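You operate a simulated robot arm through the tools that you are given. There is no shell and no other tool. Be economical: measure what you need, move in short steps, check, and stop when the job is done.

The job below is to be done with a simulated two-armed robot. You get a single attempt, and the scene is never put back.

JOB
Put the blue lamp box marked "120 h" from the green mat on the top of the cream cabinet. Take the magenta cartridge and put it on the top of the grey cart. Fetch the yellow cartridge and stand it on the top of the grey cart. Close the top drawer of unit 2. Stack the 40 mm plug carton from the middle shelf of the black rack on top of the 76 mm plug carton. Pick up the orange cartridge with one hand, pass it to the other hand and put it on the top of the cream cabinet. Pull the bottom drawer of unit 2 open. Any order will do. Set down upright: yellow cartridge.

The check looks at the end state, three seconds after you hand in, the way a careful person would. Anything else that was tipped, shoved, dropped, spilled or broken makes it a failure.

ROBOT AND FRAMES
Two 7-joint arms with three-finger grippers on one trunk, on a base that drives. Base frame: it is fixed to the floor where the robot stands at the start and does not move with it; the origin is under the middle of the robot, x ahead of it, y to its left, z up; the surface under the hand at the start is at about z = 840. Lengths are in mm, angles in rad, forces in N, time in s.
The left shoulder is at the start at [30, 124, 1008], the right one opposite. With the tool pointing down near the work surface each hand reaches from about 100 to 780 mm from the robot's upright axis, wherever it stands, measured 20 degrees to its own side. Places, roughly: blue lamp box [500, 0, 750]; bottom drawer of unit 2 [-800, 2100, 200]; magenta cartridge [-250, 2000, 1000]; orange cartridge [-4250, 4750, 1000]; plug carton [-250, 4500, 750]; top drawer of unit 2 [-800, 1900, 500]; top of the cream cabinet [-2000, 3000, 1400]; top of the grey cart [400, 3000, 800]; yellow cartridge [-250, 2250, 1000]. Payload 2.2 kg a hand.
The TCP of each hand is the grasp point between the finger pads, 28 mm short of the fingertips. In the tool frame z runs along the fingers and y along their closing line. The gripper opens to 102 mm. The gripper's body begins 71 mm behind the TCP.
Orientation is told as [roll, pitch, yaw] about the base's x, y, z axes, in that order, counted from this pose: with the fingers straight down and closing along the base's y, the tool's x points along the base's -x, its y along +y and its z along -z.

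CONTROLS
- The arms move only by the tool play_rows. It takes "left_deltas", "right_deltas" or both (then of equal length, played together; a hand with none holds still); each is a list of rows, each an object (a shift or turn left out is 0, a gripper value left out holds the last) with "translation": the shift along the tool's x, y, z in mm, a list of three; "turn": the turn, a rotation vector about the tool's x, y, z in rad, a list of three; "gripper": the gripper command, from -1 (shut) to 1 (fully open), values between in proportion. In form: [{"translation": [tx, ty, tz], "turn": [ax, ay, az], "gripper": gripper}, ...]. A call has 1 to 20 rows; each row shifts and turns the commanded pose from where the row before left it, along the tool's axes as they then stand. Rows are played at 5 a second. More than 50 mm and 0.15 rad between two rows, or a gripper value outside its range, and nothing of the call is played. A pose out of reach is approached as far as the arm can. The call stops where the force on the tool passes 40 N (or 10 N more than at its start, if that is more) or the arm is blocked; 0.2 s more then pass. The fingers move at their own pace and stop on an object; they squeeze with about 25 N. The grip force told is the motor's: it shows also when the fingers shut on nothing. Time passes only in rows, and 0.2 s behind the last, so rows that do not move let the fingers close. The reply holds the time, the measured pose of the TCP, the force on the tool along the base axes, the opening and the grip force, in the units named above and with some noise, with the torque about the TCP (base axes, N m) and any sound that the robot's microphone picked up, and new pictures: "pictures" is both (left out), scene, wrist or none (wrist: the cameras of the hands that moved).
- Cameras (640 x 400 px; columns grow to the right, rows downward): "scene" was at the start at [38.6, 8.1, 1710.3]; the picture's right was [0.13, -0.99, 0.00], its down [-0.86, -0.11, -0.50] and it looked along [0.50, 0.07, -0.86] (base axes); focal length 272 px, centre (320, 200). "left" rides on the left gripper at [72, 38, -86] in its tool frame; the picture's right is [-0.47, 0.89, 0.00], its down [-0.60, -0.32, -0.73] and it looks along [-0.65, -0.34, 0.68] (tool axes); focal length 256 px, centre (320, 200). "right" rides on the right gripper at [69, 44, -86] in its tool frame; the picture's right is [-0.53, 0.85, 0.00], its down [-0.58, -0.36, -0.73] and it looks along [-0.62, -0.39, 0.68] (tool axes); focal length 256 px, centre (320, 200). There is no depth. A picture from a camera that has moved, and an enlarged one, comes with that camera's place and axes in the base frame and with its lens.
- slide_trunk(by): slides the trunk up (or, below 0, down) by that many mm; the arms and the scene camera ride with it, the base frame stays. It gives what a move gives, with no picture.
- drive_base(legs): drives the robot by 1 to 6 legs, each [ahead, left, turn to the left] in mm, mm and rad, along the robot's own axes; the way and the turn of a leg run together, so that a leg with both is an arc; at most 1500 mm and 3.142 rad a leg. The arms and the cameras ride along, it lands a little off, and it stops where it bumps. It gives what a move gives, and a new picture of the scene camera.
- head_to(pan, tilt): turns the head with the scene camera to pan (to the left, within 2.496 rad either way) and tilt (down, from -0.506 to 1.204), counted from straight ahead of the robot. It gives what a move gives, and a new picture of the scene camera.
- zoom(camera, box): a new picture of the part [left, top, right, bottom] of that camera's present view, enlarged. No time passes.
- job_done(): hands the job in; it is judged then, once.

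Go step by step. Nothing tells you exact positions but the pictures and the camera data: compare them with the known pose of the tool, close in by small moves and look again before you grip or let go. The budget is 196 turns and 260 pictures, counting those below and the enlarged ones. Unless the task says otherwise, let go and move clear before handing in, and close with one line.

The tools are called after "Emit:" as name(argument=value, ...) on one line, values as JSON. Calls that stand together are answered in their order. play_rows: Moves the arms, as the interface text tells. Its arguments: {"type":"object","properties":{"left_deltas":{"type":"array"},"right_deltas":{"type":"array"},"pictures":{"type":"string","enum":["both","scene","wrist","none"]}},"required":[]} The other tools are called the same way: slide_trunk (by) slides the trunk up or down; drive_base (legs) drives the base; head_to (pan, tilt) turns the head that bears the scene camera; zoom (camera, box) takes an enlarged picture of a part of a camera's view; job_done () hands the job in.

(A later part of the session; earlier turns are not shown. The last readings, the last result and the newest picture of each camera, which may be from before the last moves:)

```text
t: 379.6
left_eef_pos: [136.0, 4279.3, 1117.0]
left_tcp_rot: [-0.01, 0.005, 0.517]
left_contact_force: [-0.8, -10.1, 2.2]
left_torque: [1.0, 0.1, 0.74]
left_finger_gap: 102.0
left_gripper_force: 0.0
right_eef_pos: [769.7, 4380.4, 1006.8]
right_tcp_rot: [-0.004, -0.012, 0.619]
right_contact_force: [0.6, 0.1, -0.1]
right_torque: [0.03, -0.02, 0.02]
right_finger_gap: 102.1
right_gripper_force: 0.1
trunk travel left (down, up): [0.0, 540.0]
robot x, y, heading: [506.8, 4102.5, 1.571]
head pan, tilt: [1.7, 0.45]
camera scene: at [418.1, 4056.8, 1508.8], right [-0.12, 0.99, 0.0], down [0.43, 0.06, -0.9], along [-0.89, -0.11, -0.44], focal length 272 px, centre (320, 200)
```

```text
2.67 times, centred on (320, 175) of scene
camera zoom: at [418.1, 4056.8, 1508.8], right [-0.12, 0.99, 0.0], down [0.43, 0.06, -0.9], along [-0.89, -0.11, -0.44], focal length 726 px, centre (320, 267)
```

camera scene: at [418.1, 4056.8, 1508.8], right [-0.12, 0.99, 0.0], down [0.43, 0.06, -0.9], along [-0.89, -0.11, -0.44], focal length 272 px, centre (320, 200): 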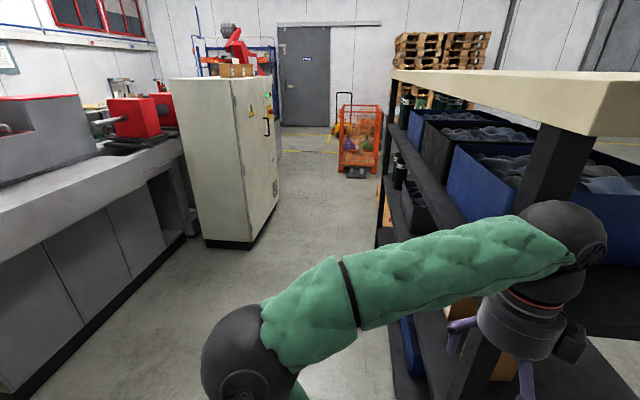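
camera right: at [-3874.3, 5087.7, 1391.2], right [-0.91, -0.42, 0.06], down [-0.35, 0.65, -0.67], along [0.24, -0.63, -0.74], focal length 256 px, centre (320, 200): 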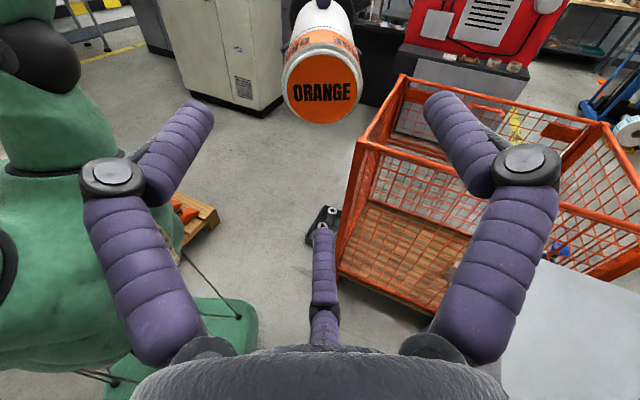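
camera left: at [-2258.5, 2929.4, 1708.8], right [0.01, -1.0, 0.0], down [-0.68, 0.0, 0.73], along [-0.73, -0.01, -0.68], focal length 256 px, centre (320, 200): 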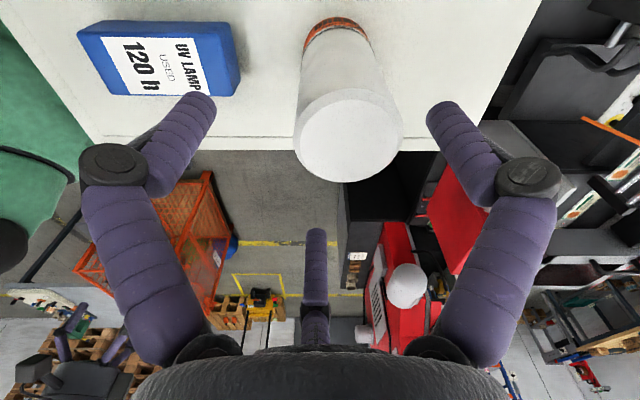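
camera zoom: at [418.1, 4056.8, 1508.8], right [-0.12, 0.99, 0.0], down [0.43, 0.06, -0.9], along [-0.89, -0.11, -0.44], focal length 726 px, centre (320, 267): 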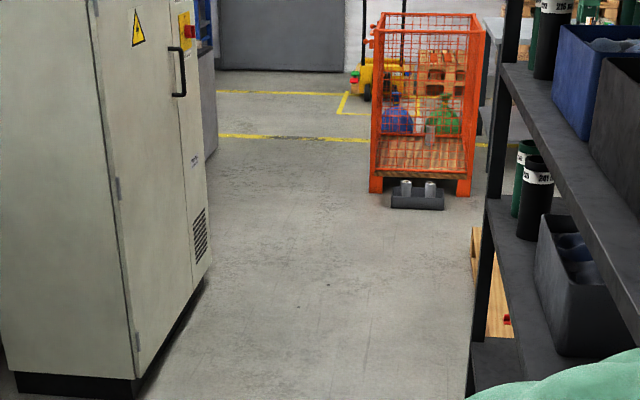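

The left hand caught the rack's post. I back off at once and tuck the left hand in before going past.

Emit:
drive_base(legs=[[-130, 0, 0]])

Emit:
play_rows(left_deltas=[{"translation": [-46.3, 12.7, 0]}, {"translation": [-46.3, 12.7, 0]}, {"translation": [-46.3, 12.7, 0]}, {"translation": [-46.3, 12.7, 0]}, {"translation": [-46.3, 12.7, 0]}, {}], pictures="none")

Emit:
head_to(pan=0.6, tilt=0.6)

```text
t: 380.9
left_eef_pos: [136.4, 4146.1, 1117.3]
left_tcp_rot: [-0.011, 0.003, 0.516]
left_contact_force: [-0.4, -1.5, -0.8]
left_torque: [0.01, -0.01, 0.0]
left_finger_gap: 102.0
left_gripper_force: 0.0
right_eef_pos: [770.9, 4246.5, 1008.5]
right_tcp_rot: [-0.001, -0.011, 0.616]
right_contact_force: [-0.4, 0.1, 0.3]
right_torque: [-0.01, 0.0, -0.01]
right_finger_gap: 101.8
right_gripper_force: 0.0
trunk travel left (down, up): [0.0, 540.0]
robot x, y, heading: [506.2, 3965.2, 1.563]
head pan, tilt: [1.7, 0.45]
camera scene: at [417.2, 3924.9, 1508.8], right [-0.12, 0.99, 0.0], down [0.43, 0.05, -0.9], along [-0.89, -0.11, -0.44], focal length 272 px, centre (320, 200)
```

scene: 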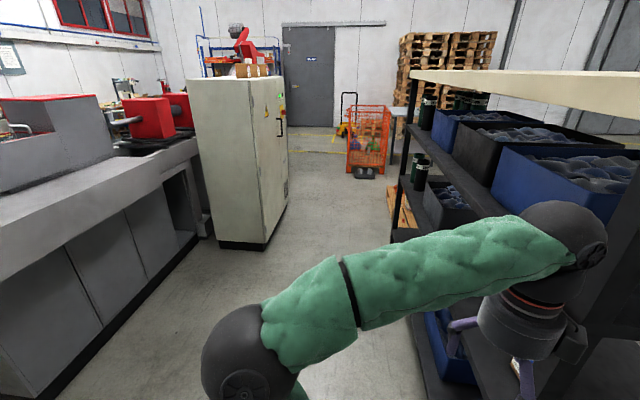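

```text
t: 382.3
left_eef_pos: [310.6, 4316.4, 1120.5]
left_tcp_rot: [-0.01, 0.002, 0.515]
left_contact_force: [-0.5, 1.1, 0.1]
left_torque: [0.03, -0.01, -0.01]
left_finger_gap: 101.9
left_gripper_force: 0.1
right_eef_pos: [769.7, 4248.3, 1007.7]
right_tcp_rot: [-0.001, -0.013, 0.617]
right_contact_force: [0.1, -0.2, -0.1]
right_torque: [0.02, 0.01, 0.0]
right_finger_gap: 102.1
right_gripper_force: 0.1
trunk travel left (down, up): [0.0, 540.0]
robot x, y, heading: [507.1, 3968.7, 1.561]
head pan, tilt: [1.7, 0.45]
```

```text
t: 383.6
left_eef_pos: [310.5, 4315.9, 1120.2]
left_tcp_rot: [-0.012, 0.004, 0.514]
left_contact_force: [-0.3, -0.3, -0.9]
left_torque: [0.01, -0.02, -0.01]
left_finger_gap: 101.8
left_gripper_force: 0.0
right_eef_pos: [770.9, 4247.8, 1006.0]
right_tcp_rot: [-0.004, -0.013, 0.614]
right_contact_force: [0.5, -1.1, -0.6]
right_torque: [0.03, -0.02, 0.02]
right_finger_gap: 102.0
right_gripper_force: 0.0
trunk travel left (down, up): [0.0, 540.0]
robot x, y, heading: [506.3, 3966.7, 1.564]
head pan, tilt: [0.6, 0.6]
camera scene: at [458.9, 4010.6, 1495.3], right [0.83, 0.56, 0.0], down [0.32, -0.47, -0.83], along [-0.46, 0.68, -0.56], focal length 272 px, centre (320, 200)
```

scene: 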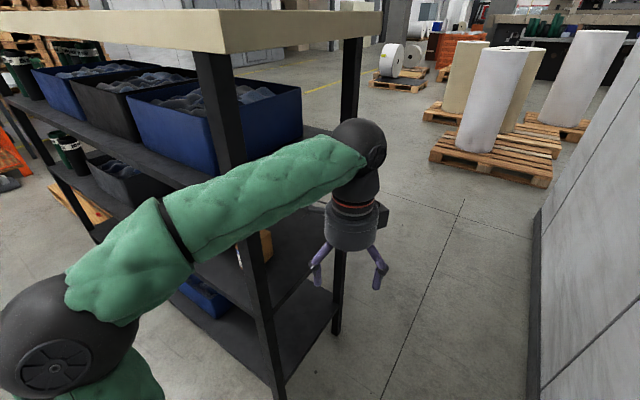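

The rack looks undisturbed. To pass safely I raise the arms above the rack's top board, drive through the gap, then lower again behind the rack to read the carton's back.

Emit:
slide_trunk(by=540)

Emit:
drive_base(legs=[[0, -30, 0], [1330, 0, 0]])

Emit:
slide_trunk(by=-450)

Emit:
head_to(pan=2.15, tilt=0.5)

```text
refused: 540 is not a number from -400 to 400
```

```text
t: 390.7
left_eef_pos: [353.3, 5642.0, 1118.5]
left_tcp_rot: [-0.013, 0.004, 0.509]
left_contact_force: [-0.8, -0.2, 0.0]
left_torque: [-0.05, 0.03, -0.02]
left_finger_gap: 102.1
left_gripper_force: 0.0
right_eef_pos: [813.2, 5572.0, 1006.1]
right_tcp_rot: [-0.004, -0.012, 0.613]
right_contact_force: [0.0, 0.4, 0.5]
right_torque: [0.04, -0.05, 0.01]
right_finger_gap: 101.9
right_gripper_force: 0.0
trunk travel left (down, up): [0.0, 540.0]
robot x, y, heading: [551.2, 5297.7, 1.559]
head pan, tilt: [0.6, 0.6]
camera scene: at [501.6, 5336.3, 1495.3], right [0.83, 0.56, 0.0], down [0.31, -0.47, -0.82], along [-0.46, 0.69, -0.57], focal length 272 px, centre (320, 200)
```

scene: 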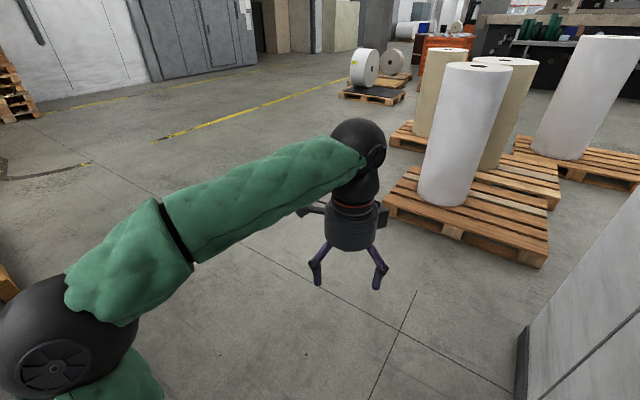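

```text
refused: -450 is not a number from -400 to 400
```

```text
t: 392.3
left_eef_pos: [353.5, 5641.9, 1119.1]
left_tcp_rot: [-0.011, 0.005, 0.508]
left_contact_force: [-0.4, 0.9, 0.0]
left_torque: [0.0, 0.04, -0.03]
left_finger_gap: 101.9
left_gripper_force: 0.0
right_eef_pos: [813.9, 5572.8, 1007.3]
right_tcp_rot: [-0.005, -0.012, 0.613]
right_contact_force: [-0.4, 0.4, -0.3]
right_torque: [0.01, 0.01, -0.02]
right_finger_gap: 102.0
right_gripper_force: 0.0
trunk travel left (down, up): [0.0, 540.0]
robot x, y, heading: [549.7, 5293.6, 1.556]
head pan, tilt: [2.15, 0.499]
camera scene: at [474.0, 5213.7, 1504.4], right [-0.54, 0.84, 0.0], down [0.4, 0.26, -0.88], along [-0.74, -0.47, -0.48], focal length 272 px, centre (320, 200)
```

scene: 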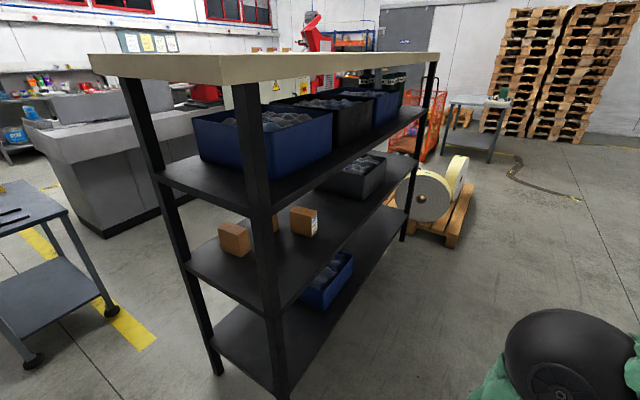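

The passage went fine even without the lift (the slide was refused as too large a step). The third carton's label faces this way, so I zoom in.

Emit:
zoom(camera="scene", box=[210, 190, 338, 270])

```text
5.00 times, centred on (274, 230) of scene
camera zoom: at [474.0, 5213.7, 1504.4], right [-0.54, 0.84, 0.0], down [0.4, 0.26, -0.88], along [-0.74, -0.47, -0.48], focal length 1362 px, centre (550, 50)
```

zoom: 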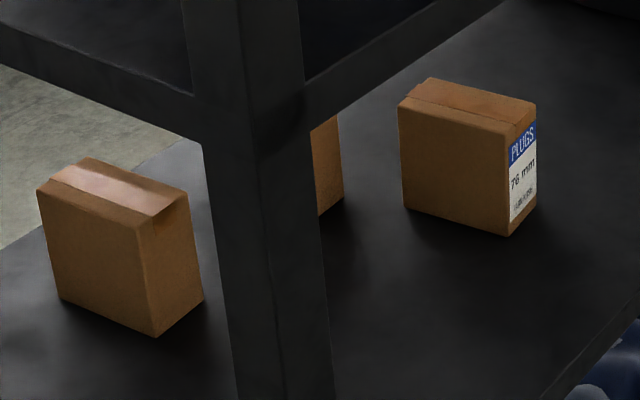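

The turned carton is the "76 mm" one. Combining both views: the shelf is at z≈781; the 40 mm carton at x -302…-242, y 4392…4500, top 888; the 76 mm one centred at [-348, 4610], top 888. I retract the left hand and return to the front side.

Emit:
play_rows(left_deltas=[{"translation": [24.4, -43.7, 0]}, {"translation": [24.4, -43.7, 0]}, {"translation": [24.4, -43.7, 0]}, {"translation": [24.4, -43.7, 0]}, {}], pictures="none")

Emit:
drive_base(legs=[[-1440, 0, 0.012], [0, 900, 0]])

Emit:
head_to(pan=-0.1, tilt=0.7)

```text
t: 393.5
left_eef_pos: [350.5, 5442.1, 1121.0]
left_tcp_rot: [-0.012, 0.004, 0.51]
left_contact_force: [0.0, 0.2, 0.8]
left_torque: [-0.05, 0.02, -0.01]
left_finger_gap: 102.0
left_gripper_force: 0.0
right_eef_pos: [813.4, 5571.9, 1006.6]
right_tcp_rot: [-0.003, -0.014, 0.613]
right_contact_force: [0.2, -0.3, 0.8]
right_torque: [0.0, 0.02, 0.02]
right_finger_gap: 102.2
right_gripper_force: 0.0
trunk travel left (down, up): [0.0, 540.0]
robot x, y, heading: [550.1, 5292.8, 1.562]
head pan, tilt: [2.15, 0.499]
```

```text
t: 405.0
left_eef_pos: [-544.5, 4000.4, 1121.3]
left_tcp_rot: [-0.011, 0.005, 0.52]
left_contact_force: [-0.6, 0.3, -0.2]
left_torque: [-0.05, -0.04, -0.01]
left_finger_gap: 102.2
left_gripper_force: 0.1
right_eef_pos: [-82.5, 4135.0, 1007.5]
right_tcp_rot: [-0.004, -0.012, 0.621]
right_contact_force: [-0.2, -0.1, -1.1]
right_torque: [0.01, -0.01, 0.0]
right_finger_gap: 102.2
right_gripper_force: 0.1
trunk travel left (down, up): [0.0, 540.0]
robot x, y, heading: [-341.6, 3854.8, 1.57]
head pan, tilt: [2.15, 0.499]
camera scene: at [-418.5, 3772.3, 1504.3], right [-0.55, 0.84, 0.0], down [0.4, 0.26, -0.88], along [-0.74, -0.48, -0.48], focal length 272 px, centre (320, 200)
```

scene: 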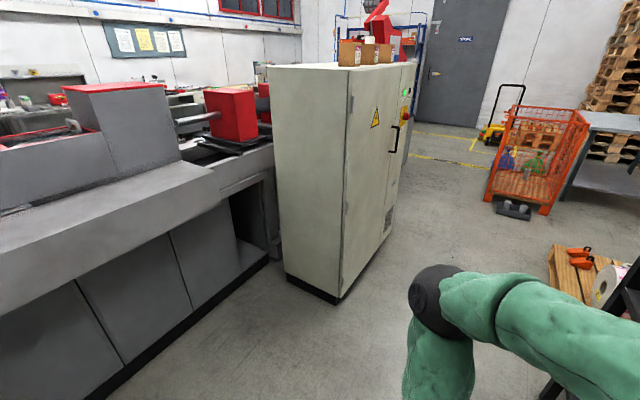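

```text
t: 407.1
left_eef_pos: [-544.7, 4000.1, 1121.1]
left_tcp_rot: [-0.013, 0.004, 0.519]
left_contact_force: [-0.4, 1.0, 0.3]
left_torque: [0.01, 0.0, -0.01]
left_finger_gap: 102.1
left_gripper_force: 0.1
right_eef_pos: [-82.5, 4134.3, 1006.7]
right_tcp_rot: [-0.003, -0.012, 0.62]
right_contact_force: [0.0, -0.1, 0.7]
right_torque: [-0.03, -0.01, 0.02]
right_finger_gap: 102.0
right_gripper_force: 0.1
trunk travel left (down, up): [0.0, 540.0]
robot x, y, heading: [-345.1, 3854.5, 1.564]
head pan, tilt: [-0.099, 0.7]
camera scene: at [-333.4, 3906.6, 1486.7], right [0.99, -0.1, 0.0], down [-0.06, -0.64, -0.76], along [0.08, 0.76, -0.64], focal length 272 px, centre (320, 200)
```

scene: 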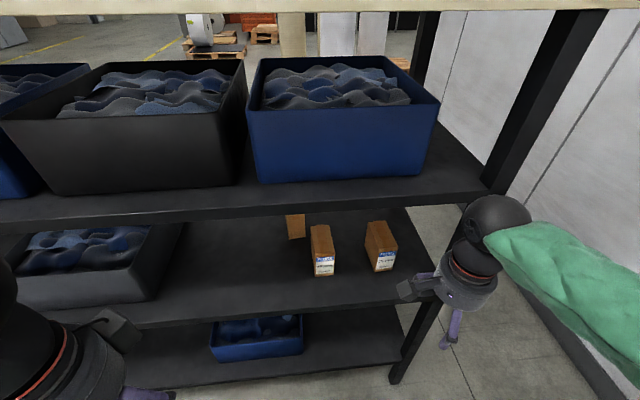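

I back up a little for room, bring the right hand in front of the 40 mm carton and pitch it level, thumb to the right.

Emit:
drive_base(legs=[[-180, 0, 0]])

Emit:
slide_trunk(by=100)

Emit:
play_rows(right_deltas=[{"translation": [1.5, 38.8, 25]}, {"translation": [1.5, 38.8, 25]}, {"translation": [1.5, 38.8, 25]}, {"translation": [1.5, 38.8, 25]}, {"translation": [1.5, 38.8, 25]}, {"translation": [1.5, 38.8, 25]}, {"translation": [1.5, 38.8, 25]}, {"translation": [1.5, 38.8, 25]}, {"turn": [-0.1158, -0.084, 0]}, {"turn": [-0.1158, -0.084, 0]}, {"turn": [-0.1158, -0.084, 0]}, {"turn": [-0.1158, -0.084, 0]}, {"turn": [-0.1158, -0.084, 0]}, {"turn": [-0.1158, -0.084, 0]}, {"turn": [-0.1158, -0.084, 0]}, {"turn": [-0.1158, -0.084, 0]}, {"turn": [-0.1158, -0.084, 0]}, {}], pictures="both")

```text
t: 408.6
left_eef_pos: [-546.1, 3816.0, 1120.9]
left_tcp_rot: [-0.011, 0.004, 0.522]
left_contact_force: [0.0, -0.5, -0.1]
left_torque: [0.05, 0.0, 0.0]
left_finger_gap: 101.7
left_gripper_force: 0.1
right_eef_pos: [-82.5, 3951.2, 1007.7]
right_tcp_rot: [-0.002, -0.012, 0.622]
right_contact_force: [-0.3, -0.6, 0.2]
right_torque: [0.04, -0.02, 0.03]
right_finger_gap: 102.1
right_gripper_force: 0.2
trunk travel left (down, up): [0.0, 540.0]
robot x, y, heading: [-342.5, 3673.2, 1.571]
head pan, tilt: [-0.099, 0.7]
camera scene: at [-333.5, 3722.6, 1486.7], right [1.0, -0.1, 0.0], down [-0.06, -0.64, -0.77], along [0.08, 0.76, -0.64], focal length 272 px, centre (320, 200)
```

scene: 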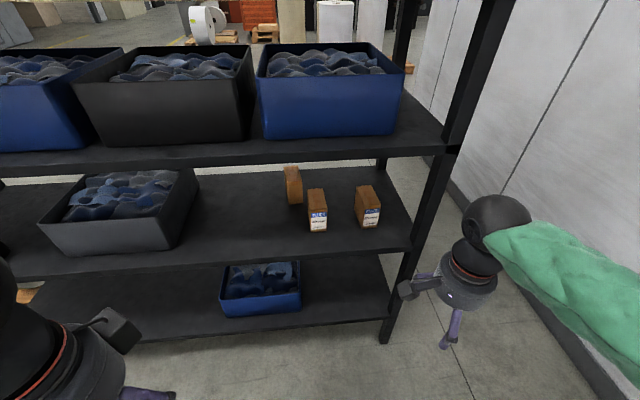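

```text
t: 409.9
left_eef_pos: [-545.4, 3816.3, 1221.4]
left_tcp_rot: [-0.012, 0.005, 0.522]
left_contact_force: [0.7, 0.2, -0.3]
left_torque: [-0.03, 0.01, 0.02]
left_finger_gap: 102.1
left_gripper_force: 0.1
right_eef_pos: [-81.4, 3951.8, 1107.0]
right_tcp_rot: [-0.003, -0.013, 0.623]
right_contact_force: [-0.4, 0.7, -0.1]
right_torque: [0.0, -0.01, 0.0]
right_finger_gap: 102.2
right_gripper_force: 0.0
trunk travel left (down, up): [-100.0, 440.0]
robot x, y, heading: [-344.9, 3667.3, 1.569]
head pan, tilt: [-0.099, 0.7]
```

```text
t: 413.7
left_eef_pos: [-544.8, 3815.3, 1220.9]
left_tcp_rot: [-0.012, 0.004, 0.522]
left_contact_force: [-0.4, -0.9, -0.6]
left_torque: [0.01, 0.03, -0.02]
left_finger_gap: 101.9
left_gripper_force: 0.0
right_eef_pos: [-283.8, 4201.7, 1005.6]
right_tcp_rot: [1.188, -0.623, 0.211]
right_contact_force: [0.1, 0.1, -0.2]
right_torque: [-0.02, 0.01, 0.0]
right_finger_gap: 102.0
right_gripper_force: 0.1
right hand out of reach, approached as far as the arm can: row 16, 17
trunk travel left (down, up): [-100.0, 440.0]
robot x, y, heading: [-340.1, 3671.9, 1.569]
head pan, tilt: [-0.099, 0.7]
camera scene: at [-333.5, 3723.5, 1586.6], right [1.0, -0.1, 0.0], down [-0.06, -0.64, -0.76], along [0.08, 0.76, -0.64], focal length 272 px, centre (320, 200)
camera right: at [-365.8, 4119.2, 1024.8], right [-0.09, 0.3, 0.95], down [0.67, -0.69, 0.28], along [0.74, 0.66, -0.14], focal length 256 px, centre (320, 200)
```

scene: 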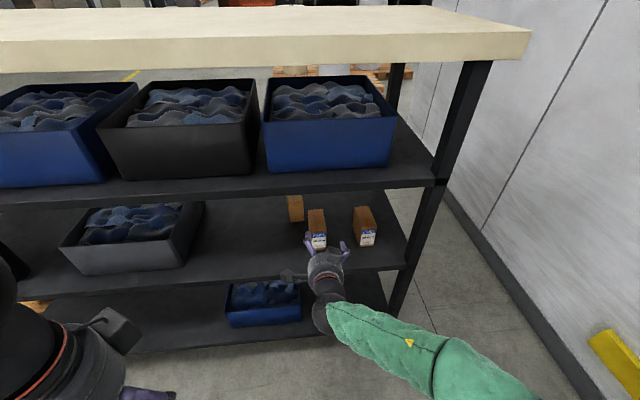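
right: 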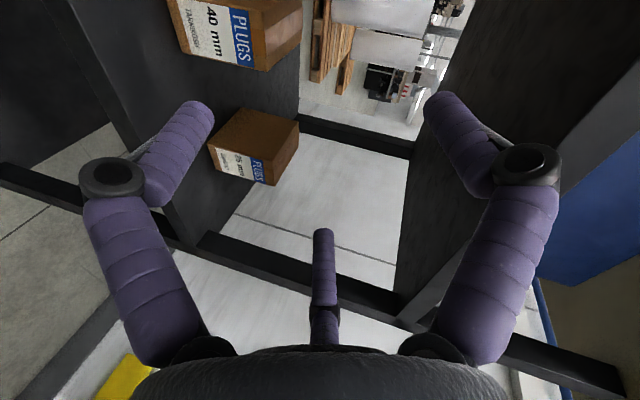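

The hand is nearly level (17° down) with its thumb on the right, ready to close across the carton's width. I lower it to the carton's mid height in front of the shelf and look.

Emit:
play_rows(right_deltas=[{"translation": [19.4, -30.5, 15.3]}, {"translation": [19.4, -30.5, 15.3]}, {"translation": [19.4, -30.5, 15.3]}, {"translation": [19.4, -30.5, 15.3]}, {}], pictures="both")

```text
t: 414.9
left_eef_pos: [-544.5, 3816.3, 1221.3]
left_tcp_rot: [-0.011, 0.002, 0.523]
left_contact_force: [-0.3, 0.4, -0.5]
left_torque: [-0.03, 0.01, 0.0]
left_finger_gap: 101.8
left_gripper_force: 0.1
right_eef_pos: [-291.4, 4215.7, 1010.7]
right_tcp_rot: [1.2, -0.617, 0.206]
right_contact_force: [0.0, -0.8, 0.4]
right_torque: [0.01, -0.02, -0.02]
right_finger_gap: 102.2
right_gripper_force: 0.1
right hand out of reach, approached as far as the arm can: row 1, 2, 3, 4
trunk travel left (down, up): [-100.0, 440.0]
robot x, y, heading: [-342.4, 3668.8, 1.569]
head pan, tilt: [-0.099, 0.7]
camera scene: at [-333.3, 3723.1, 1586.7], right [1.0, -0.1, 0.0], down [-0.06, -0.64, -0.77], along [0.08, 0.76, -0.64], focal length 272 px, centre (320, 200)
camera right: at [-374.1, 4131.7, 1029.3], right [-0.08, 0.29, 0.95], down [0.67, -0.69, 0.27], along [0.74, 0.66, -0.14], focal length 256 px, centre (320, 200)
```

scene: 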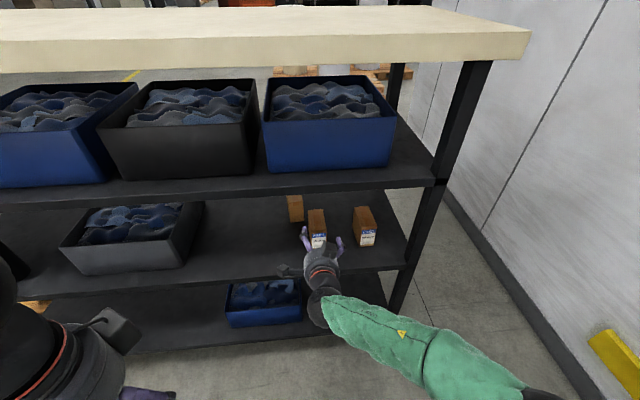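
right: 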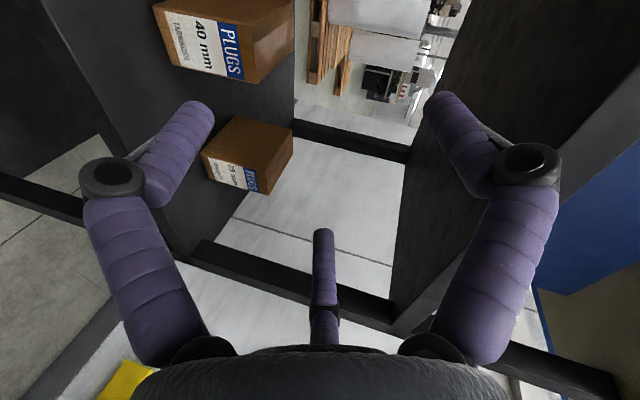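

This roll can't go lower. I roll the hand 90° so the camera points down: the two fingers will squeeze the carton's sides with the thumb above it.

Emit:
play_rows(right_deltas=[{"turn": [0, 0, -0.143]}, {"turn": [0, 0, -0.143]}, {"turn": [0, 0, -0.143]}, {"turn": [0, 0, -0.143]}, {"turn": [0, 0, -0.143]}, {"turn": [0, 0, -0.143]}, {"turn": [0, 0, -0.143]}, {"turn": [0, 0, -0.143]}, {"turn": [0, 0, -0.143]}, {"turn": [0, 0, -0.143]}, {"turn": [0, 0, -0.143]}, {}], pictures="wrist")

Emit:
slide_trunk(by=-60)

```text
t: 417.5
left_eef_pos: [-544.6, 3815.8, 1221.5]
left_tcp_rot: [-0.012, 0.003, 0.521]
left_contact_force: [-0.6, -0.9, -1.2]
left_torque: [0.02, 0.03, 0.0]
left_finger_gap: 102.3
left_gripper_force: 0.1
right_eef_pos: [-292.1, 4216.0, 1013.7]
right_tcp_rot: [-1.125, -0.879, 2.781]
right_contact_force: [-0.1, 0.2, -0.2]
right_torque: [0.0, -0.01, 0.02]
right_finger_gap: 101.7
right_gripper_force: 0.0
trunk travel left (down, up): [-100.0, 440.0]
robot x, y, heading: [-342.8, 3668.7, 1.571]
head pan, tilt: [-0.099, 0.7]
camera right: at [-287.0, 4110.5, 958.9], right [-1.0, -0.01, -0.08], down [-0.06, -0.52, 0.86], along [-0.05, 0.86, 0.51], focal length 256 px, centre (320, 200)
```

right: 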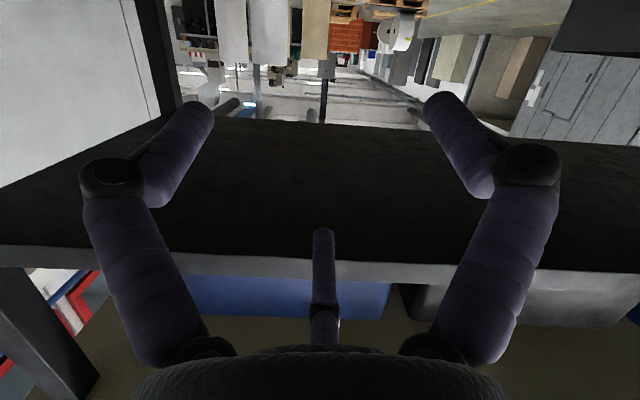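

```text
t: 418.5
left_eef_pos: [-545.1, 3817.2, 1163.1]
left_tcp_rot: [-0.012, 0.003, 0.522]
left_contact_force: [-0.1, 0.5, -0.1]
left_torque: [-0.03, 0.03, -0.02]
left_finger_gap: 101.8
left_gripper_force: 0.1
right_eef_pos: [-291.8, 4216.1, 953.1]
right_tcp_rot: [-1.124, -0.878, 2.781]
right_contact_force: [-0.5, -0.2, 1.0]
right_torque: [0.0, -0.03, 0.01]
right_finger_gap: 101.9
right_gripper_force: 0.1
trunk travel left (down, up): [-40.0, 500.0]
robot x, y, heading: [-343.5, 3671.4, 1.568]
head pan, tilt: [-0.099, 0.7]
```

The roll worked, and it has room below. I lower to z 868 in front of the carton and look.

Emit:
play_rows(right_deltas=[{"translation": [37.2, 15.3, 18.8]}, {"translation": [37.2, 15.3, 18.8]}, {}], pictures="both")

```text
t: 419.3
left_eef_pos: [-544.9, 3818.2, 1161.0]
left_tcp_rot: [-0.013, 0.003, 0.521]
left_contact_force: [0.5, -0.8, -0.4]
left_torque: [-0.02, 0.01, 0.0]
left_finger_gap: 102.2
left_gripper_force: 0.2
right_eef_pos: [-274.1, 4230.3, 866.6]
right_tcp_rot: [-1.125, -0.88, 2.781]
right_contact_force: [0.2, -1.0, 0.0]
right_torque: [0.03, 0.0, 0.0]
right_finger_gap: 102.0
right_gripper_force: 0.1
trunk travel left (down, up): [-40.0, 500.0]
robot x, y, heading: [-347.4, 3668.4, 1.572]
head pan, tilt: [-0.099, 0.7]
camera scene: at [-333.6, 3723.5, 1526.7], right [1.0, -0.1, 0.0], down [-0.06, -0.64, -0.76], along [0.08, 0.76, -0.64], focal length 272 px, centre (320, 200)
camera right: at [-268.4, 4123.6, 812.8], right [-1.0, -0.01, -0.07], down [-0.06, -0.52, 0.86], along [-0.05, 0.86, 0.51], focal length 256 px, centre (320, 200)
```

scene: 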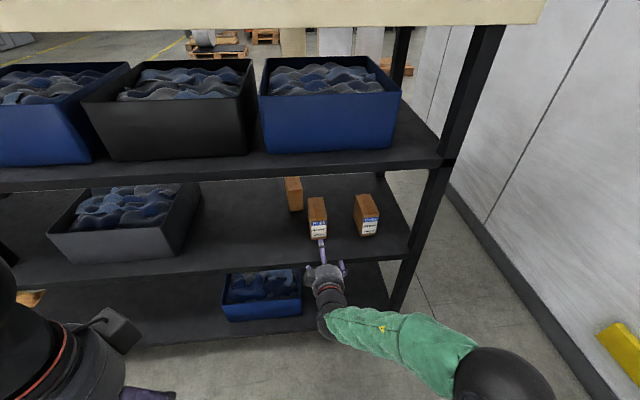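
right: 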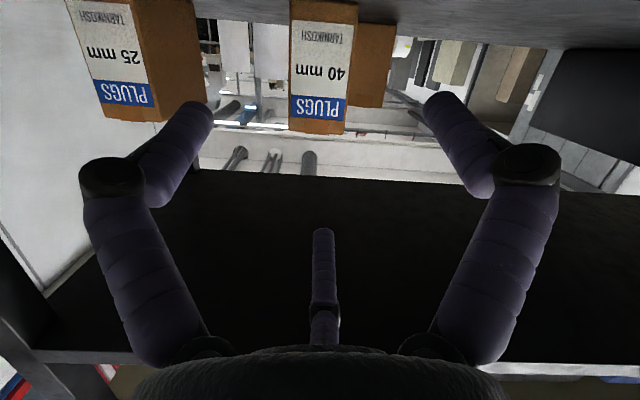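

The view confirms the 40 mm carton: centre x -275, top z 886, front y≈4392. I drive the base forward 150 mm, bringing the open hand to the carton, and check.

Emit:
drive_base(legs=[[130, 0, 0]])

Emit:
play_rows(right_deltas=[{}], pictures="wrist")

```text
t: 420.6
left_eef_pos: [-545.3, 3947.8, 1160.0]
left_tcp_rot: [-0.013, 0.003, 0.522]
left_contact_force: [-0.1, 0.2, 0.7]
left_torque: [-0.03, -0.02, 0.0]
left_finger_gap: 101.9
left_gripper_force: 0.1
right_eef_pos: [-274.7, 4361.5, 866.8]
right_tcp_rot: [-1.123, -0.879, 2.776]
right_contact_force: [0.2, 0.5, 0.1]
right_torque: [-0.01, -0.01, 0.04]
right_finger_gap: 102.2
right_gripper_force: 0.1
trunk travel left (down, up): [-40.0, 500.0]
robot x, y, heading: [-346.3, 3799.8, 1.574]
head pan, tilt: [-0.099, 0.7]
camera scene: at [-333.6, 3855.4, 1526.6], right [1.0, -0.1, 0.0], down [-0.06, -0.64, -0.76], along [0.08, 0.76, -0.64], focal length 272 px, centre (320, 200)
```

scene: 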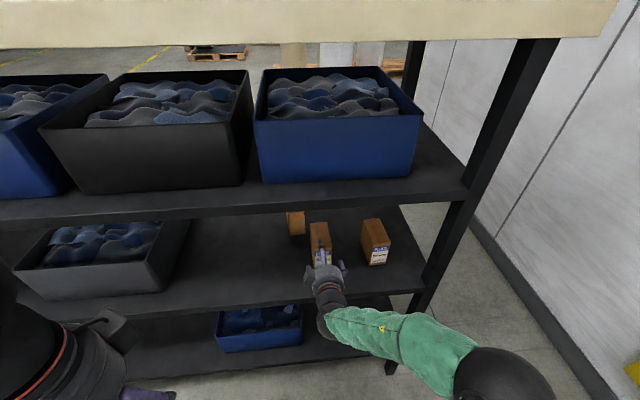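

```text
t: 421.0
left_eef_pos: [-545.0, 3946.9, 1160.9]
left_tcp_rot: [-0.011, 0.004, 0.521]
left_contact_force: [0.4, 1.1, -0.9]
left_torque: [0.02, -0.02, 0.0]
left_finger_gap: 101.9
left_gripper_force: 0.0
right_eef_pos: [-274.4, 4360.7, 867.0]
right_tcp_rot: [-1.124, -0.88, 2.781]
right_contact_force: [1.0, -0.2, 0.3]
right_torque: [0.0, -0.01, 0.02]
right_finger_gap: 101.9
right_gripper_force: 0.1
trunk travel left (down, up): [-40.0, 500.0]
robot x, y, heading: [-343.6, 3797.1, 1.573]
head pan, tilt: [-0.099, 0.7]
camera right: at [-268.4, 4254.1, 812.9], right [-1.0, -0.01, -0.07], down [-0.06, -0.51, 0.86], along [-0.05, 0.86, 0.51], focal length 256 px, centre (320, 200)
```

right: 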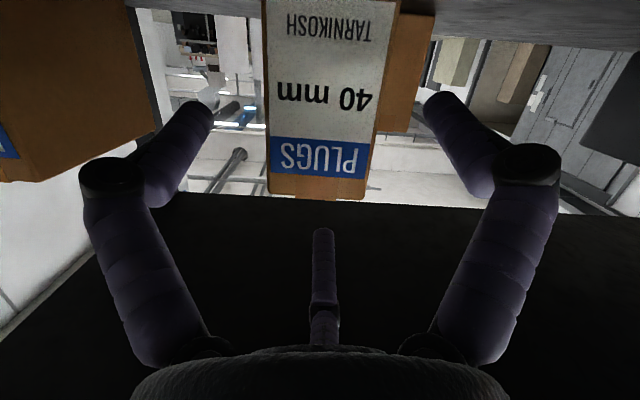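

Centred between the fingers with the thumb above the top. I advance 76 mm and close.

Emit:
play_rows(right_deltas=[{"translation": [-8.6, -6, 36.7]}, {"translation": [-8.6, -6, 36.7]}, {}], pictures="wrist")

```text
t: 421.8
left_eef_pos: [-545.0, 3947.5, 1161.2]
left_tcp_rot: [-0.012, 0.005, 0.521]
left_contact_force: [-0.6, -0.5, -0.8]
left_torque: [-0.03, 0.02, 0.02]
left_finger_gap: 102.2
left_gripper_force: 0.0
right_eef_pos: [-271.6, 4437.8, 866.2]
right_tcp_rot: [-1.125, -0.878, 2.782]
right_contact_force: [-1.0, -0.2, 0.8]
right_torque: [0.01, 0.02, 0.0]
right_finger_gap: 101.8
right_gripper_force: 0.0
trunk travel left (down, up): [-40.0, 500.0]
robot x, y, heading: [-346.0, 3800.7, 1.569]
head pan, tilt: [-0.099, 0.7]
camera right: at [-265.6, 4331.6, 811.5], right [-1.0, -0.01, -0.07], down [-0.06, -0.52, 0.85], along [-0.05, 0.86, 0.51], focal length 256 px, centre (320, 200)
```

right: 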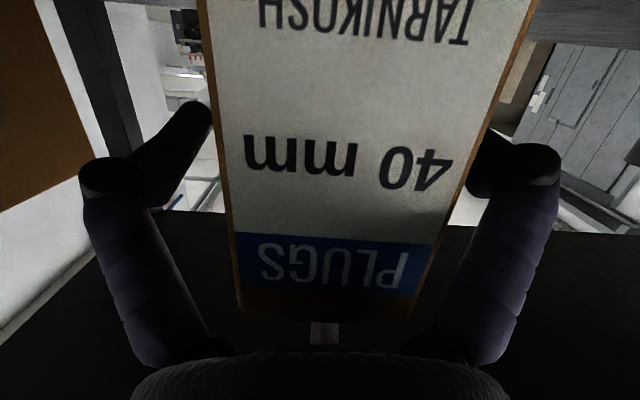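

Both fingers flank the carton. I close.

Emit:
play_rows(right_deltas=[{"gripper": -1}, {}, {}, {}, {}, {}], pictures="both")

```text
t: 423.2
left_eef_pos: [-545.3, 3946.9, 1161.4]
left_tcp_rot: [-0.013, 0.003, 0.522]
left_contact_force: [-0.3, -0.2, 0.9]
left_torque: [-0.03, 0.04, 0.02]
left_finger_gap: 101.9
left_gripper_force: 0.1
right_eef_pos: [-271.8, 4437.4, 865.8]
right_tcp_rot: [-1.123, -0.879, 2.78]
right_contact_force: [0.8, -1.4, -0.1]
right_torque: [0.09, -0.08, -0.05]
right_finger_gap: 69.0
right_gripper_force: 25.0
trunk travel left (down, up): [-40.0, 500.0]
robot x, y, heading: [-342.9, 3799.9, 1.572]
head pan, tilt: [-0.099, 0.7]
camera scene: at [-333.6, 3854.3, 1526.6], right [1.0, -0.1, 0.0], down [-0.06, -0.64, -0.76], along [0.08, 0.76, -0.64], focal length 272 px, centre (320, 200)
camera right: at [-265.7, 4331.3, 811.3], right [-1.0, -0.01, -0.07], down [-0.06, -0.51, 0.86], along [-0.05, 0.86, 0.51], focal length 256 px, centre (320, 200)
```

scene: 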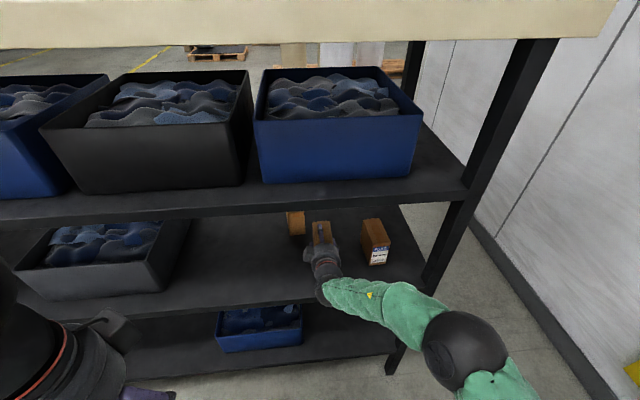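
right: 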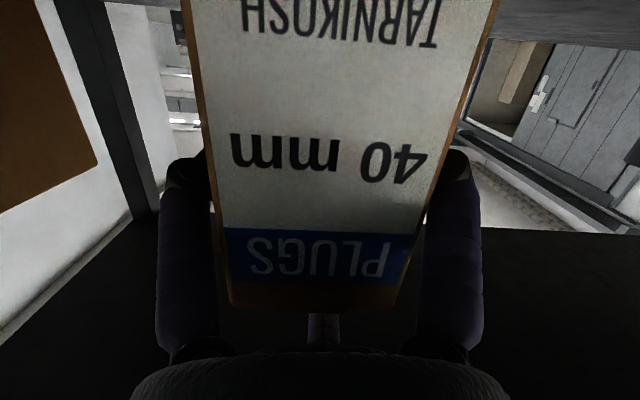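

Gripped. I lift in small steps.

Emit:
play_rows(right_deltas=[{"translation": [-11.6, -8.7, -4.2]}, {"translation": [-19.3, -14.4, -7]}, {"translation": [-23.2, -17.3, -8.4]}, {"translation": [-23.2, -17.3, -8.4]}, {"translation": [-21, -15.5, -7.6]}, {}], pictures="both")

```text
t: 424.6
left_eef_pos: [-545.3, 3948.9, 1161.7]
left_tcp_rot: [-0.013, 0.004, 0.523]
left_contact_force: [0.4, 0.5, -0.1]
left_torque: [0.01, 0.06, 0.01]
left_finger_gap: 102.1
left_gripper_force: 0.0
right_eef_pos: [-276.1, 4434.4, 996.7]
right_tcp_rot: [-1.122, -0.881, 2.78]
right_contact_force: [-0.3, 0.2, -2.1]
right_torque: [-0.03, 0.04, -0.02]
right_finger_gap: 68.9
right_gripper_force: 25.0
trunk travel left (down, up): [-40.0, 500.0]
robot x, y, heading: [-343.1, 3803.0, 1.573]
head pan, tilt: [-0.099, 0.7]
camera scene: at [-333.6, 3854.6, 1526.6], right [1.0, -0.1, 0.0], down [-0.06, -0.64, -0.76], along [0.08, 0.76, -0.64], focal length 272 px, centre (320, 200)
camera right: at [-270.4, 4329.2, 943.4], right [-1.0, -0.01, -0.07], down [-0.06, -0.51, 0.86], along [-0.05, 0.86, 0.51], focal length 256 px, centre (320, 200)
```

scene: 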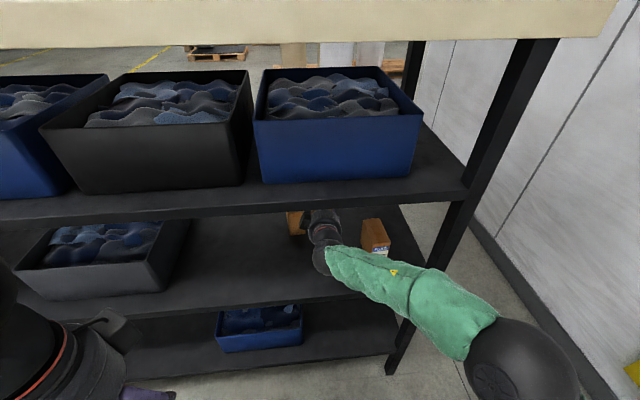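
right: 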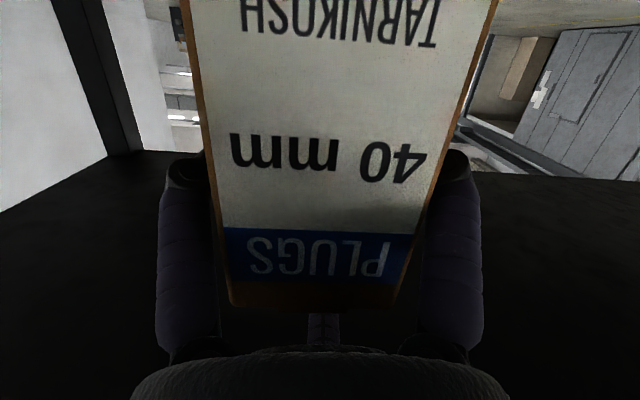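

The carton is lifted cleanly, with its bottom at about z 912, above the 76 mm carton's top of about 889. I carry it over with the base: 74 mm left and 120 mm forward.

Emit:
drive_base(legs=[[0, 74, 0], [120, 0, 0]])

Emit:
zoom(camera="scene", box=[240, 180, 400, 280])

```text
t: 426.5
left_eef_pos: [-618.2, 4064.0, 1161.5]
left_tcp_rot: [-0.008, 0.003, 0.523]
left_contact_force: [0.2, -0.5, -0.2]
left_torque: [0.01, 0.0, 0.01]
left_finger_gap: 102.2
left_gripper_force: 0.1
right_eef_pos: [-352.3, 4549.7, 989.3]
right_tcp_rot: [-1.108, -0.871, 2.775]
right_contact_force: [0.4, 0.2, -3.0]
right_torque: [0.0, -0.02, -0.02]
right_finger_gap: 68.5
right_gripper_force: 24.9
trunk travel left (down, up): [-40.0, 500.0]
robot x, y, heading: [-416.6, 3925.5, 1.573]
head pan, tilt: [-0.099, 0.7]
camera scene: at [-406.3, 3970.1, 1526.4], right [1.0, -0.1, 0.0], down [-0.06, -0.64, -0.77], along [0.07, 0.76, -0.64], focal length 272 px, centre (320, 200)
```

scene: 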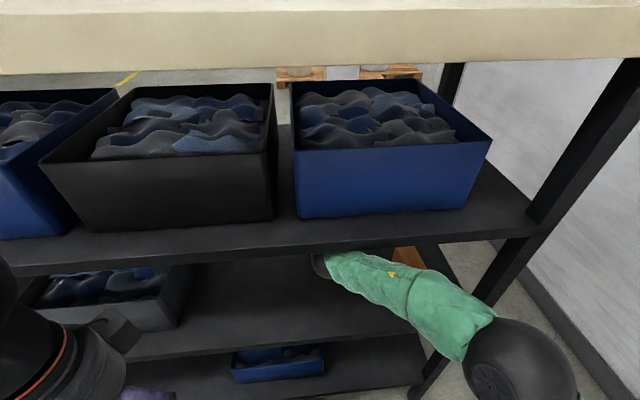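

```text
4.00 times, centred on (320, 230) of scene
camera zoom: at [-406.3, 3970.1, 1526.4], right [1.0, -0.1, 0.0], down [-0.06, -0.64, -0.77], along [0.07, 0.76, -0.64], focal length 1090 px, centre (320, 80)
```

zoom: 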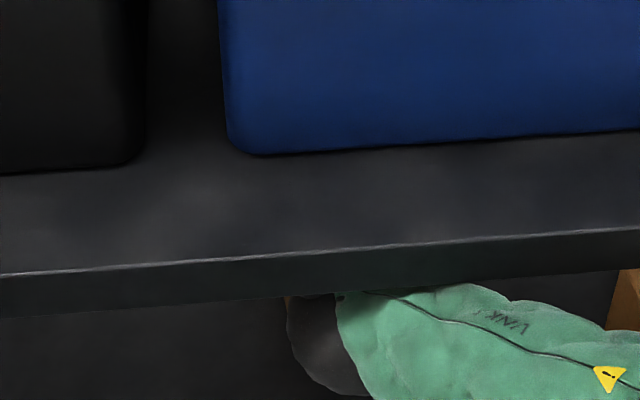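

I check whether the arm has settled before going on.

Emit:
play_rows(right_deltas=[{}, {}], pictures="wrist")

Emit:
head_to(pan=-0.1, tilt=0.95)

```text
t: 427.1
left_eef_pos: [-619.7, 4068.2, 1161.6]
left_tcp_rot: [-0.012, 0.004, 0.522]
left_contact_force: [0.6, -0.3, -0.1]
left_torque: [-0.03, -0.01, 0.03]
left_finger_gap: 102.2
left_gripper_force: 0.1
right_eef_pos: [-353.5, 4551.8, 984.5]
right_tcp_rot: [-1.099, -0.865, 2.766]
right_contact_force: [-0.1, 0.9, -2.5]
right_torque: [-0.01, -0.01, 0.0]
right_finger_gap: 68.6
right_gripper_force: 25.3
trunk travel left (down, up): [-40.0, 500.0]
robot x, y, heading: [-417.7, 3921.3, 1.576]
head pan, tilt: [-0.099, 0.7]
camera right: at [-346.4, 4445.1, 932.0], right [-1.0, -0.02, -0.08], down [-0.06, -0.5, 0.87], along [-0.06, 0.87, 0.49], focal length 256 px, centre (320, 200)
```

right: 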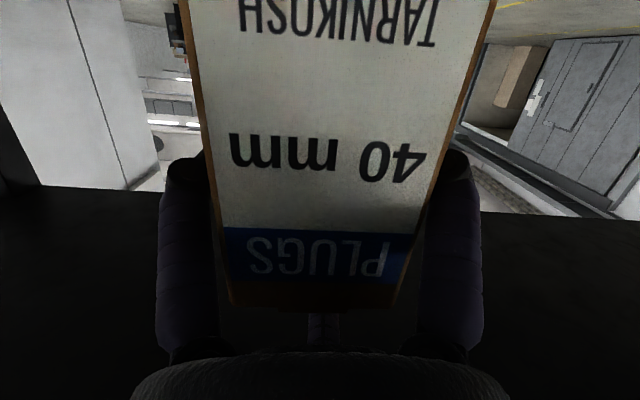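

```text
t: 427.9
left_eef_pos: [-618.8, 4069.2, 1160.8]
left_tcp_rot: [-0.011, 0.002, 0.522]
left_contact_force: [-0.1, 0.4, 0.1]
left_torque: [0.01, 0.01, -0.01]
left_finger_gap: 101.9
left_gripper_force: 0.1
right_eef_pos: [-353.8, 4551.6, 983.9]
right_tcp_rot: [-1.097, -0.865, 2.77]
right_contact_force: [-0.2, -0.7, -2.8]
right_torque: [-0.03, 0.02, 0.0]
right_finger_gap: 68.6
right_gripper_force: 25.4
trunk travel left (down, up): [-40.0, 500.0]
robot x, y, heading: [-420.8, 3922.9, 1.579]
head pan, tilt: [-0.099, 0.949]
camera scene: at [-408.9, 3963.3, 1506.8], right [1.0, -0.1, 0.0], down [-0.08, -0.81, -0.58], along [0.06, 0.58, -0.81], focal length 272 px, centre (320, 200)
```

scene: 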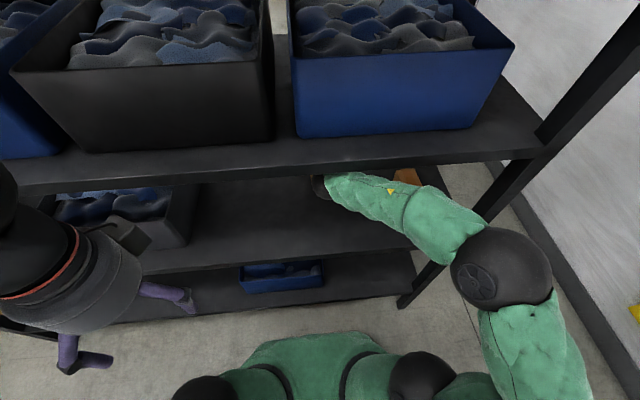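

The arm seems to brush the upper shelf lightly (the hand sits 12 mm under its command). I lower the command by 14 mm and move forward the last 55 mm.

Emit:
play_rows(right_deltas=[{"translation": [10.8, 8.1, 3.9]}, {}, {"translation": [-4, -2.9, 18]}, {"translation": [-4, -2.9, 18]}, {"translation": [-4, -2.9, 18]}, {}], pictures="wrist")

```text
t: 429.3
left_eef_pos: [-616.9, 4040.8, 1164.9]
left_tcp_rot: [0.005, -0.007, 0.518]
left_contact_force: [0.1, 0.1, 0.8]
left_torque: [-0.09, -0.01, 0.02]
left_finger_gap: 101.9
left_gripper_force: 0.0
right_eef_pos: [-353.3, 4579.3, 975.8]
right_tcp_rot: [-1.113, -0.861, 2.783]
right_contact_force: [-2.1, -8.6, 29.6]
right_torque: [0.44, 0.48, 0.24]
right_finger_gap: 68.7
right_gripper_force: 25.2
trunk travel left (down, up): [-40.0, 500.0]
robot x, y, heading: [-415.2, 3916.0, 1.563]
head pan, tilt: [-0.099, 0.949]
camera right: at [-345.7, 4473.0, 921.4], right [-1.0, -0.03, -0.09], down [-0.06, -0.5, 0.86], along [-0.07, 0.86, 0.5], focal length 256 px, centre (320, 200)
```

right: 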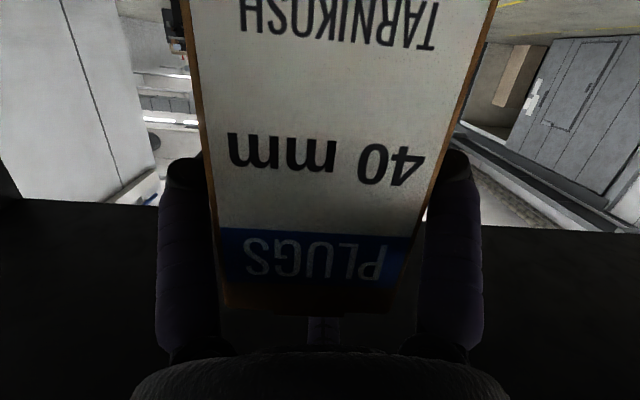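

The carton has come down onto the 76 mm one (30 N). I hold still and re-read before doing anything else.

Emit:
play_rows(right_deltas=[{}, {}], pictures="none")

Emit:
head_to(pan=-0.1, tilt=0.6)

```text
t: 429.9
left_eef_pos: [-616.4, 4041.0, 1163.7]
left_tcp_rot: [0.01, -0.005, 0.519]
left_contact_force: [-0.1, 0.5, 0.0]
left_torque: [-0.05, 0.01, 0.0]
left_finger_gap: 102.0
left_gripper_force: 0.1
right_eef_pos: [-353.6, 4579.3, 973.9]
right_tcp_rot: [-1.111, -0.863, 2.78]
right_contact_force: [-0.5, -8.9, 32.2]
right_torque: [0.39, 0.22, 0.18]
right_finger_gap: 68.9
right_gripper_force: 25.4
trunk travel left (down, up): [-40.0, 500.0]
robot x, y, heading: [-414.8, 3918.0, 1.564]
head pan, tilt: [-0.099, 0.949]
```

```text
t: 430.7
left_eef_pos: [-617.0, 4040.8, 1164.2]
left_tcp_rot: [0.008, -0.006, 0.521]
left_contact_force: [-0.1, -1.4, -0.1]
left_torque: [0.12, 0.02, 0.02]
left_finger_gap: 102.1
left_gripper_force: 0.1
right_eef_pos: [-353.4, 4579.1, 973.1]
right_tcp_rot: [-1.111, -0.864, 2.783]
right_contact_force: [0.1, -8.0, 36.9]
right_torque: [0.87, 0.42, 0.06]
right_finger_gap: 68.9
right_gripper_force: 25.7
trunk travel left (down, up): [-40.0, 500.0]
robot x, y, heading: [-418.7, 3917.4, 1.571]
head pan, tilt: [-0.099, 0.6]
camera scene: at [-403.8, 3943.1, 1535.8], right [0.99, -0.1, 0.0], down [-0.06, -0.54, -0.84], along [0.08, 0.83, -0.55], focal length 272 px, centre (320, 200)
```

scene: 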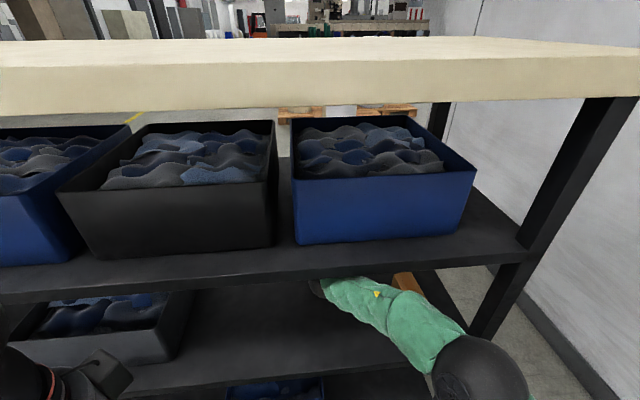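

The carton sits on the 76 mm one, about 25 mm short of fully aligned, which is a stable overlap. The arm is pushing against the shelf, so I release now.

Emit:
play_rows(right_deltas=[{"gripper": 1}, {}, {}, {}], pictures="wrist")

```text
t: 431.7
left_eef_pos: [-615.6, 4051.7, 1163.2]
left_tcp_rot: [0.004, 0.0, 0.522]
left_contact_force: [0.2, 0.0, -1.2]
left_torque: [0.01, -0.01, 0.02]
left_finger_gap: 101.8
left_gripper_force: 0.1
right_eef_pos: [-356.3, 4586.0, 958.8]
right_tcp_rot: [-1.08, -0.853, 2.767]
right_contact_force: [-0.2, 0.1, -0.8]
right_torque: [0.01, -0.03, 0.02]
right_finger_gap: 102.0
right_gripper_force: 0.2
trunk travel left (down, up): [-40.0, 500.0]
robot x, y, heading: [-417.5, 3920.5, 1.573]
head pan, tilt: [-0.099, 0.6]
camera right: at [-347.1, 4480.0, 909.4], right [-1.0, -0.03, -0.09], down [-0.06, -0.49, 0.87], along [-0.07, 0.87, 0.48], focal length 256 px, centre (320, 200)
```

right: 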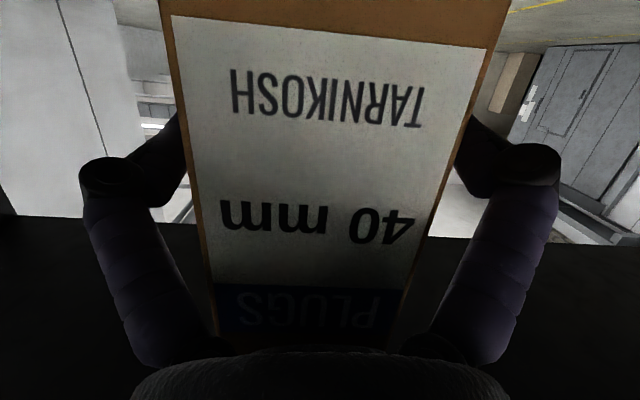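

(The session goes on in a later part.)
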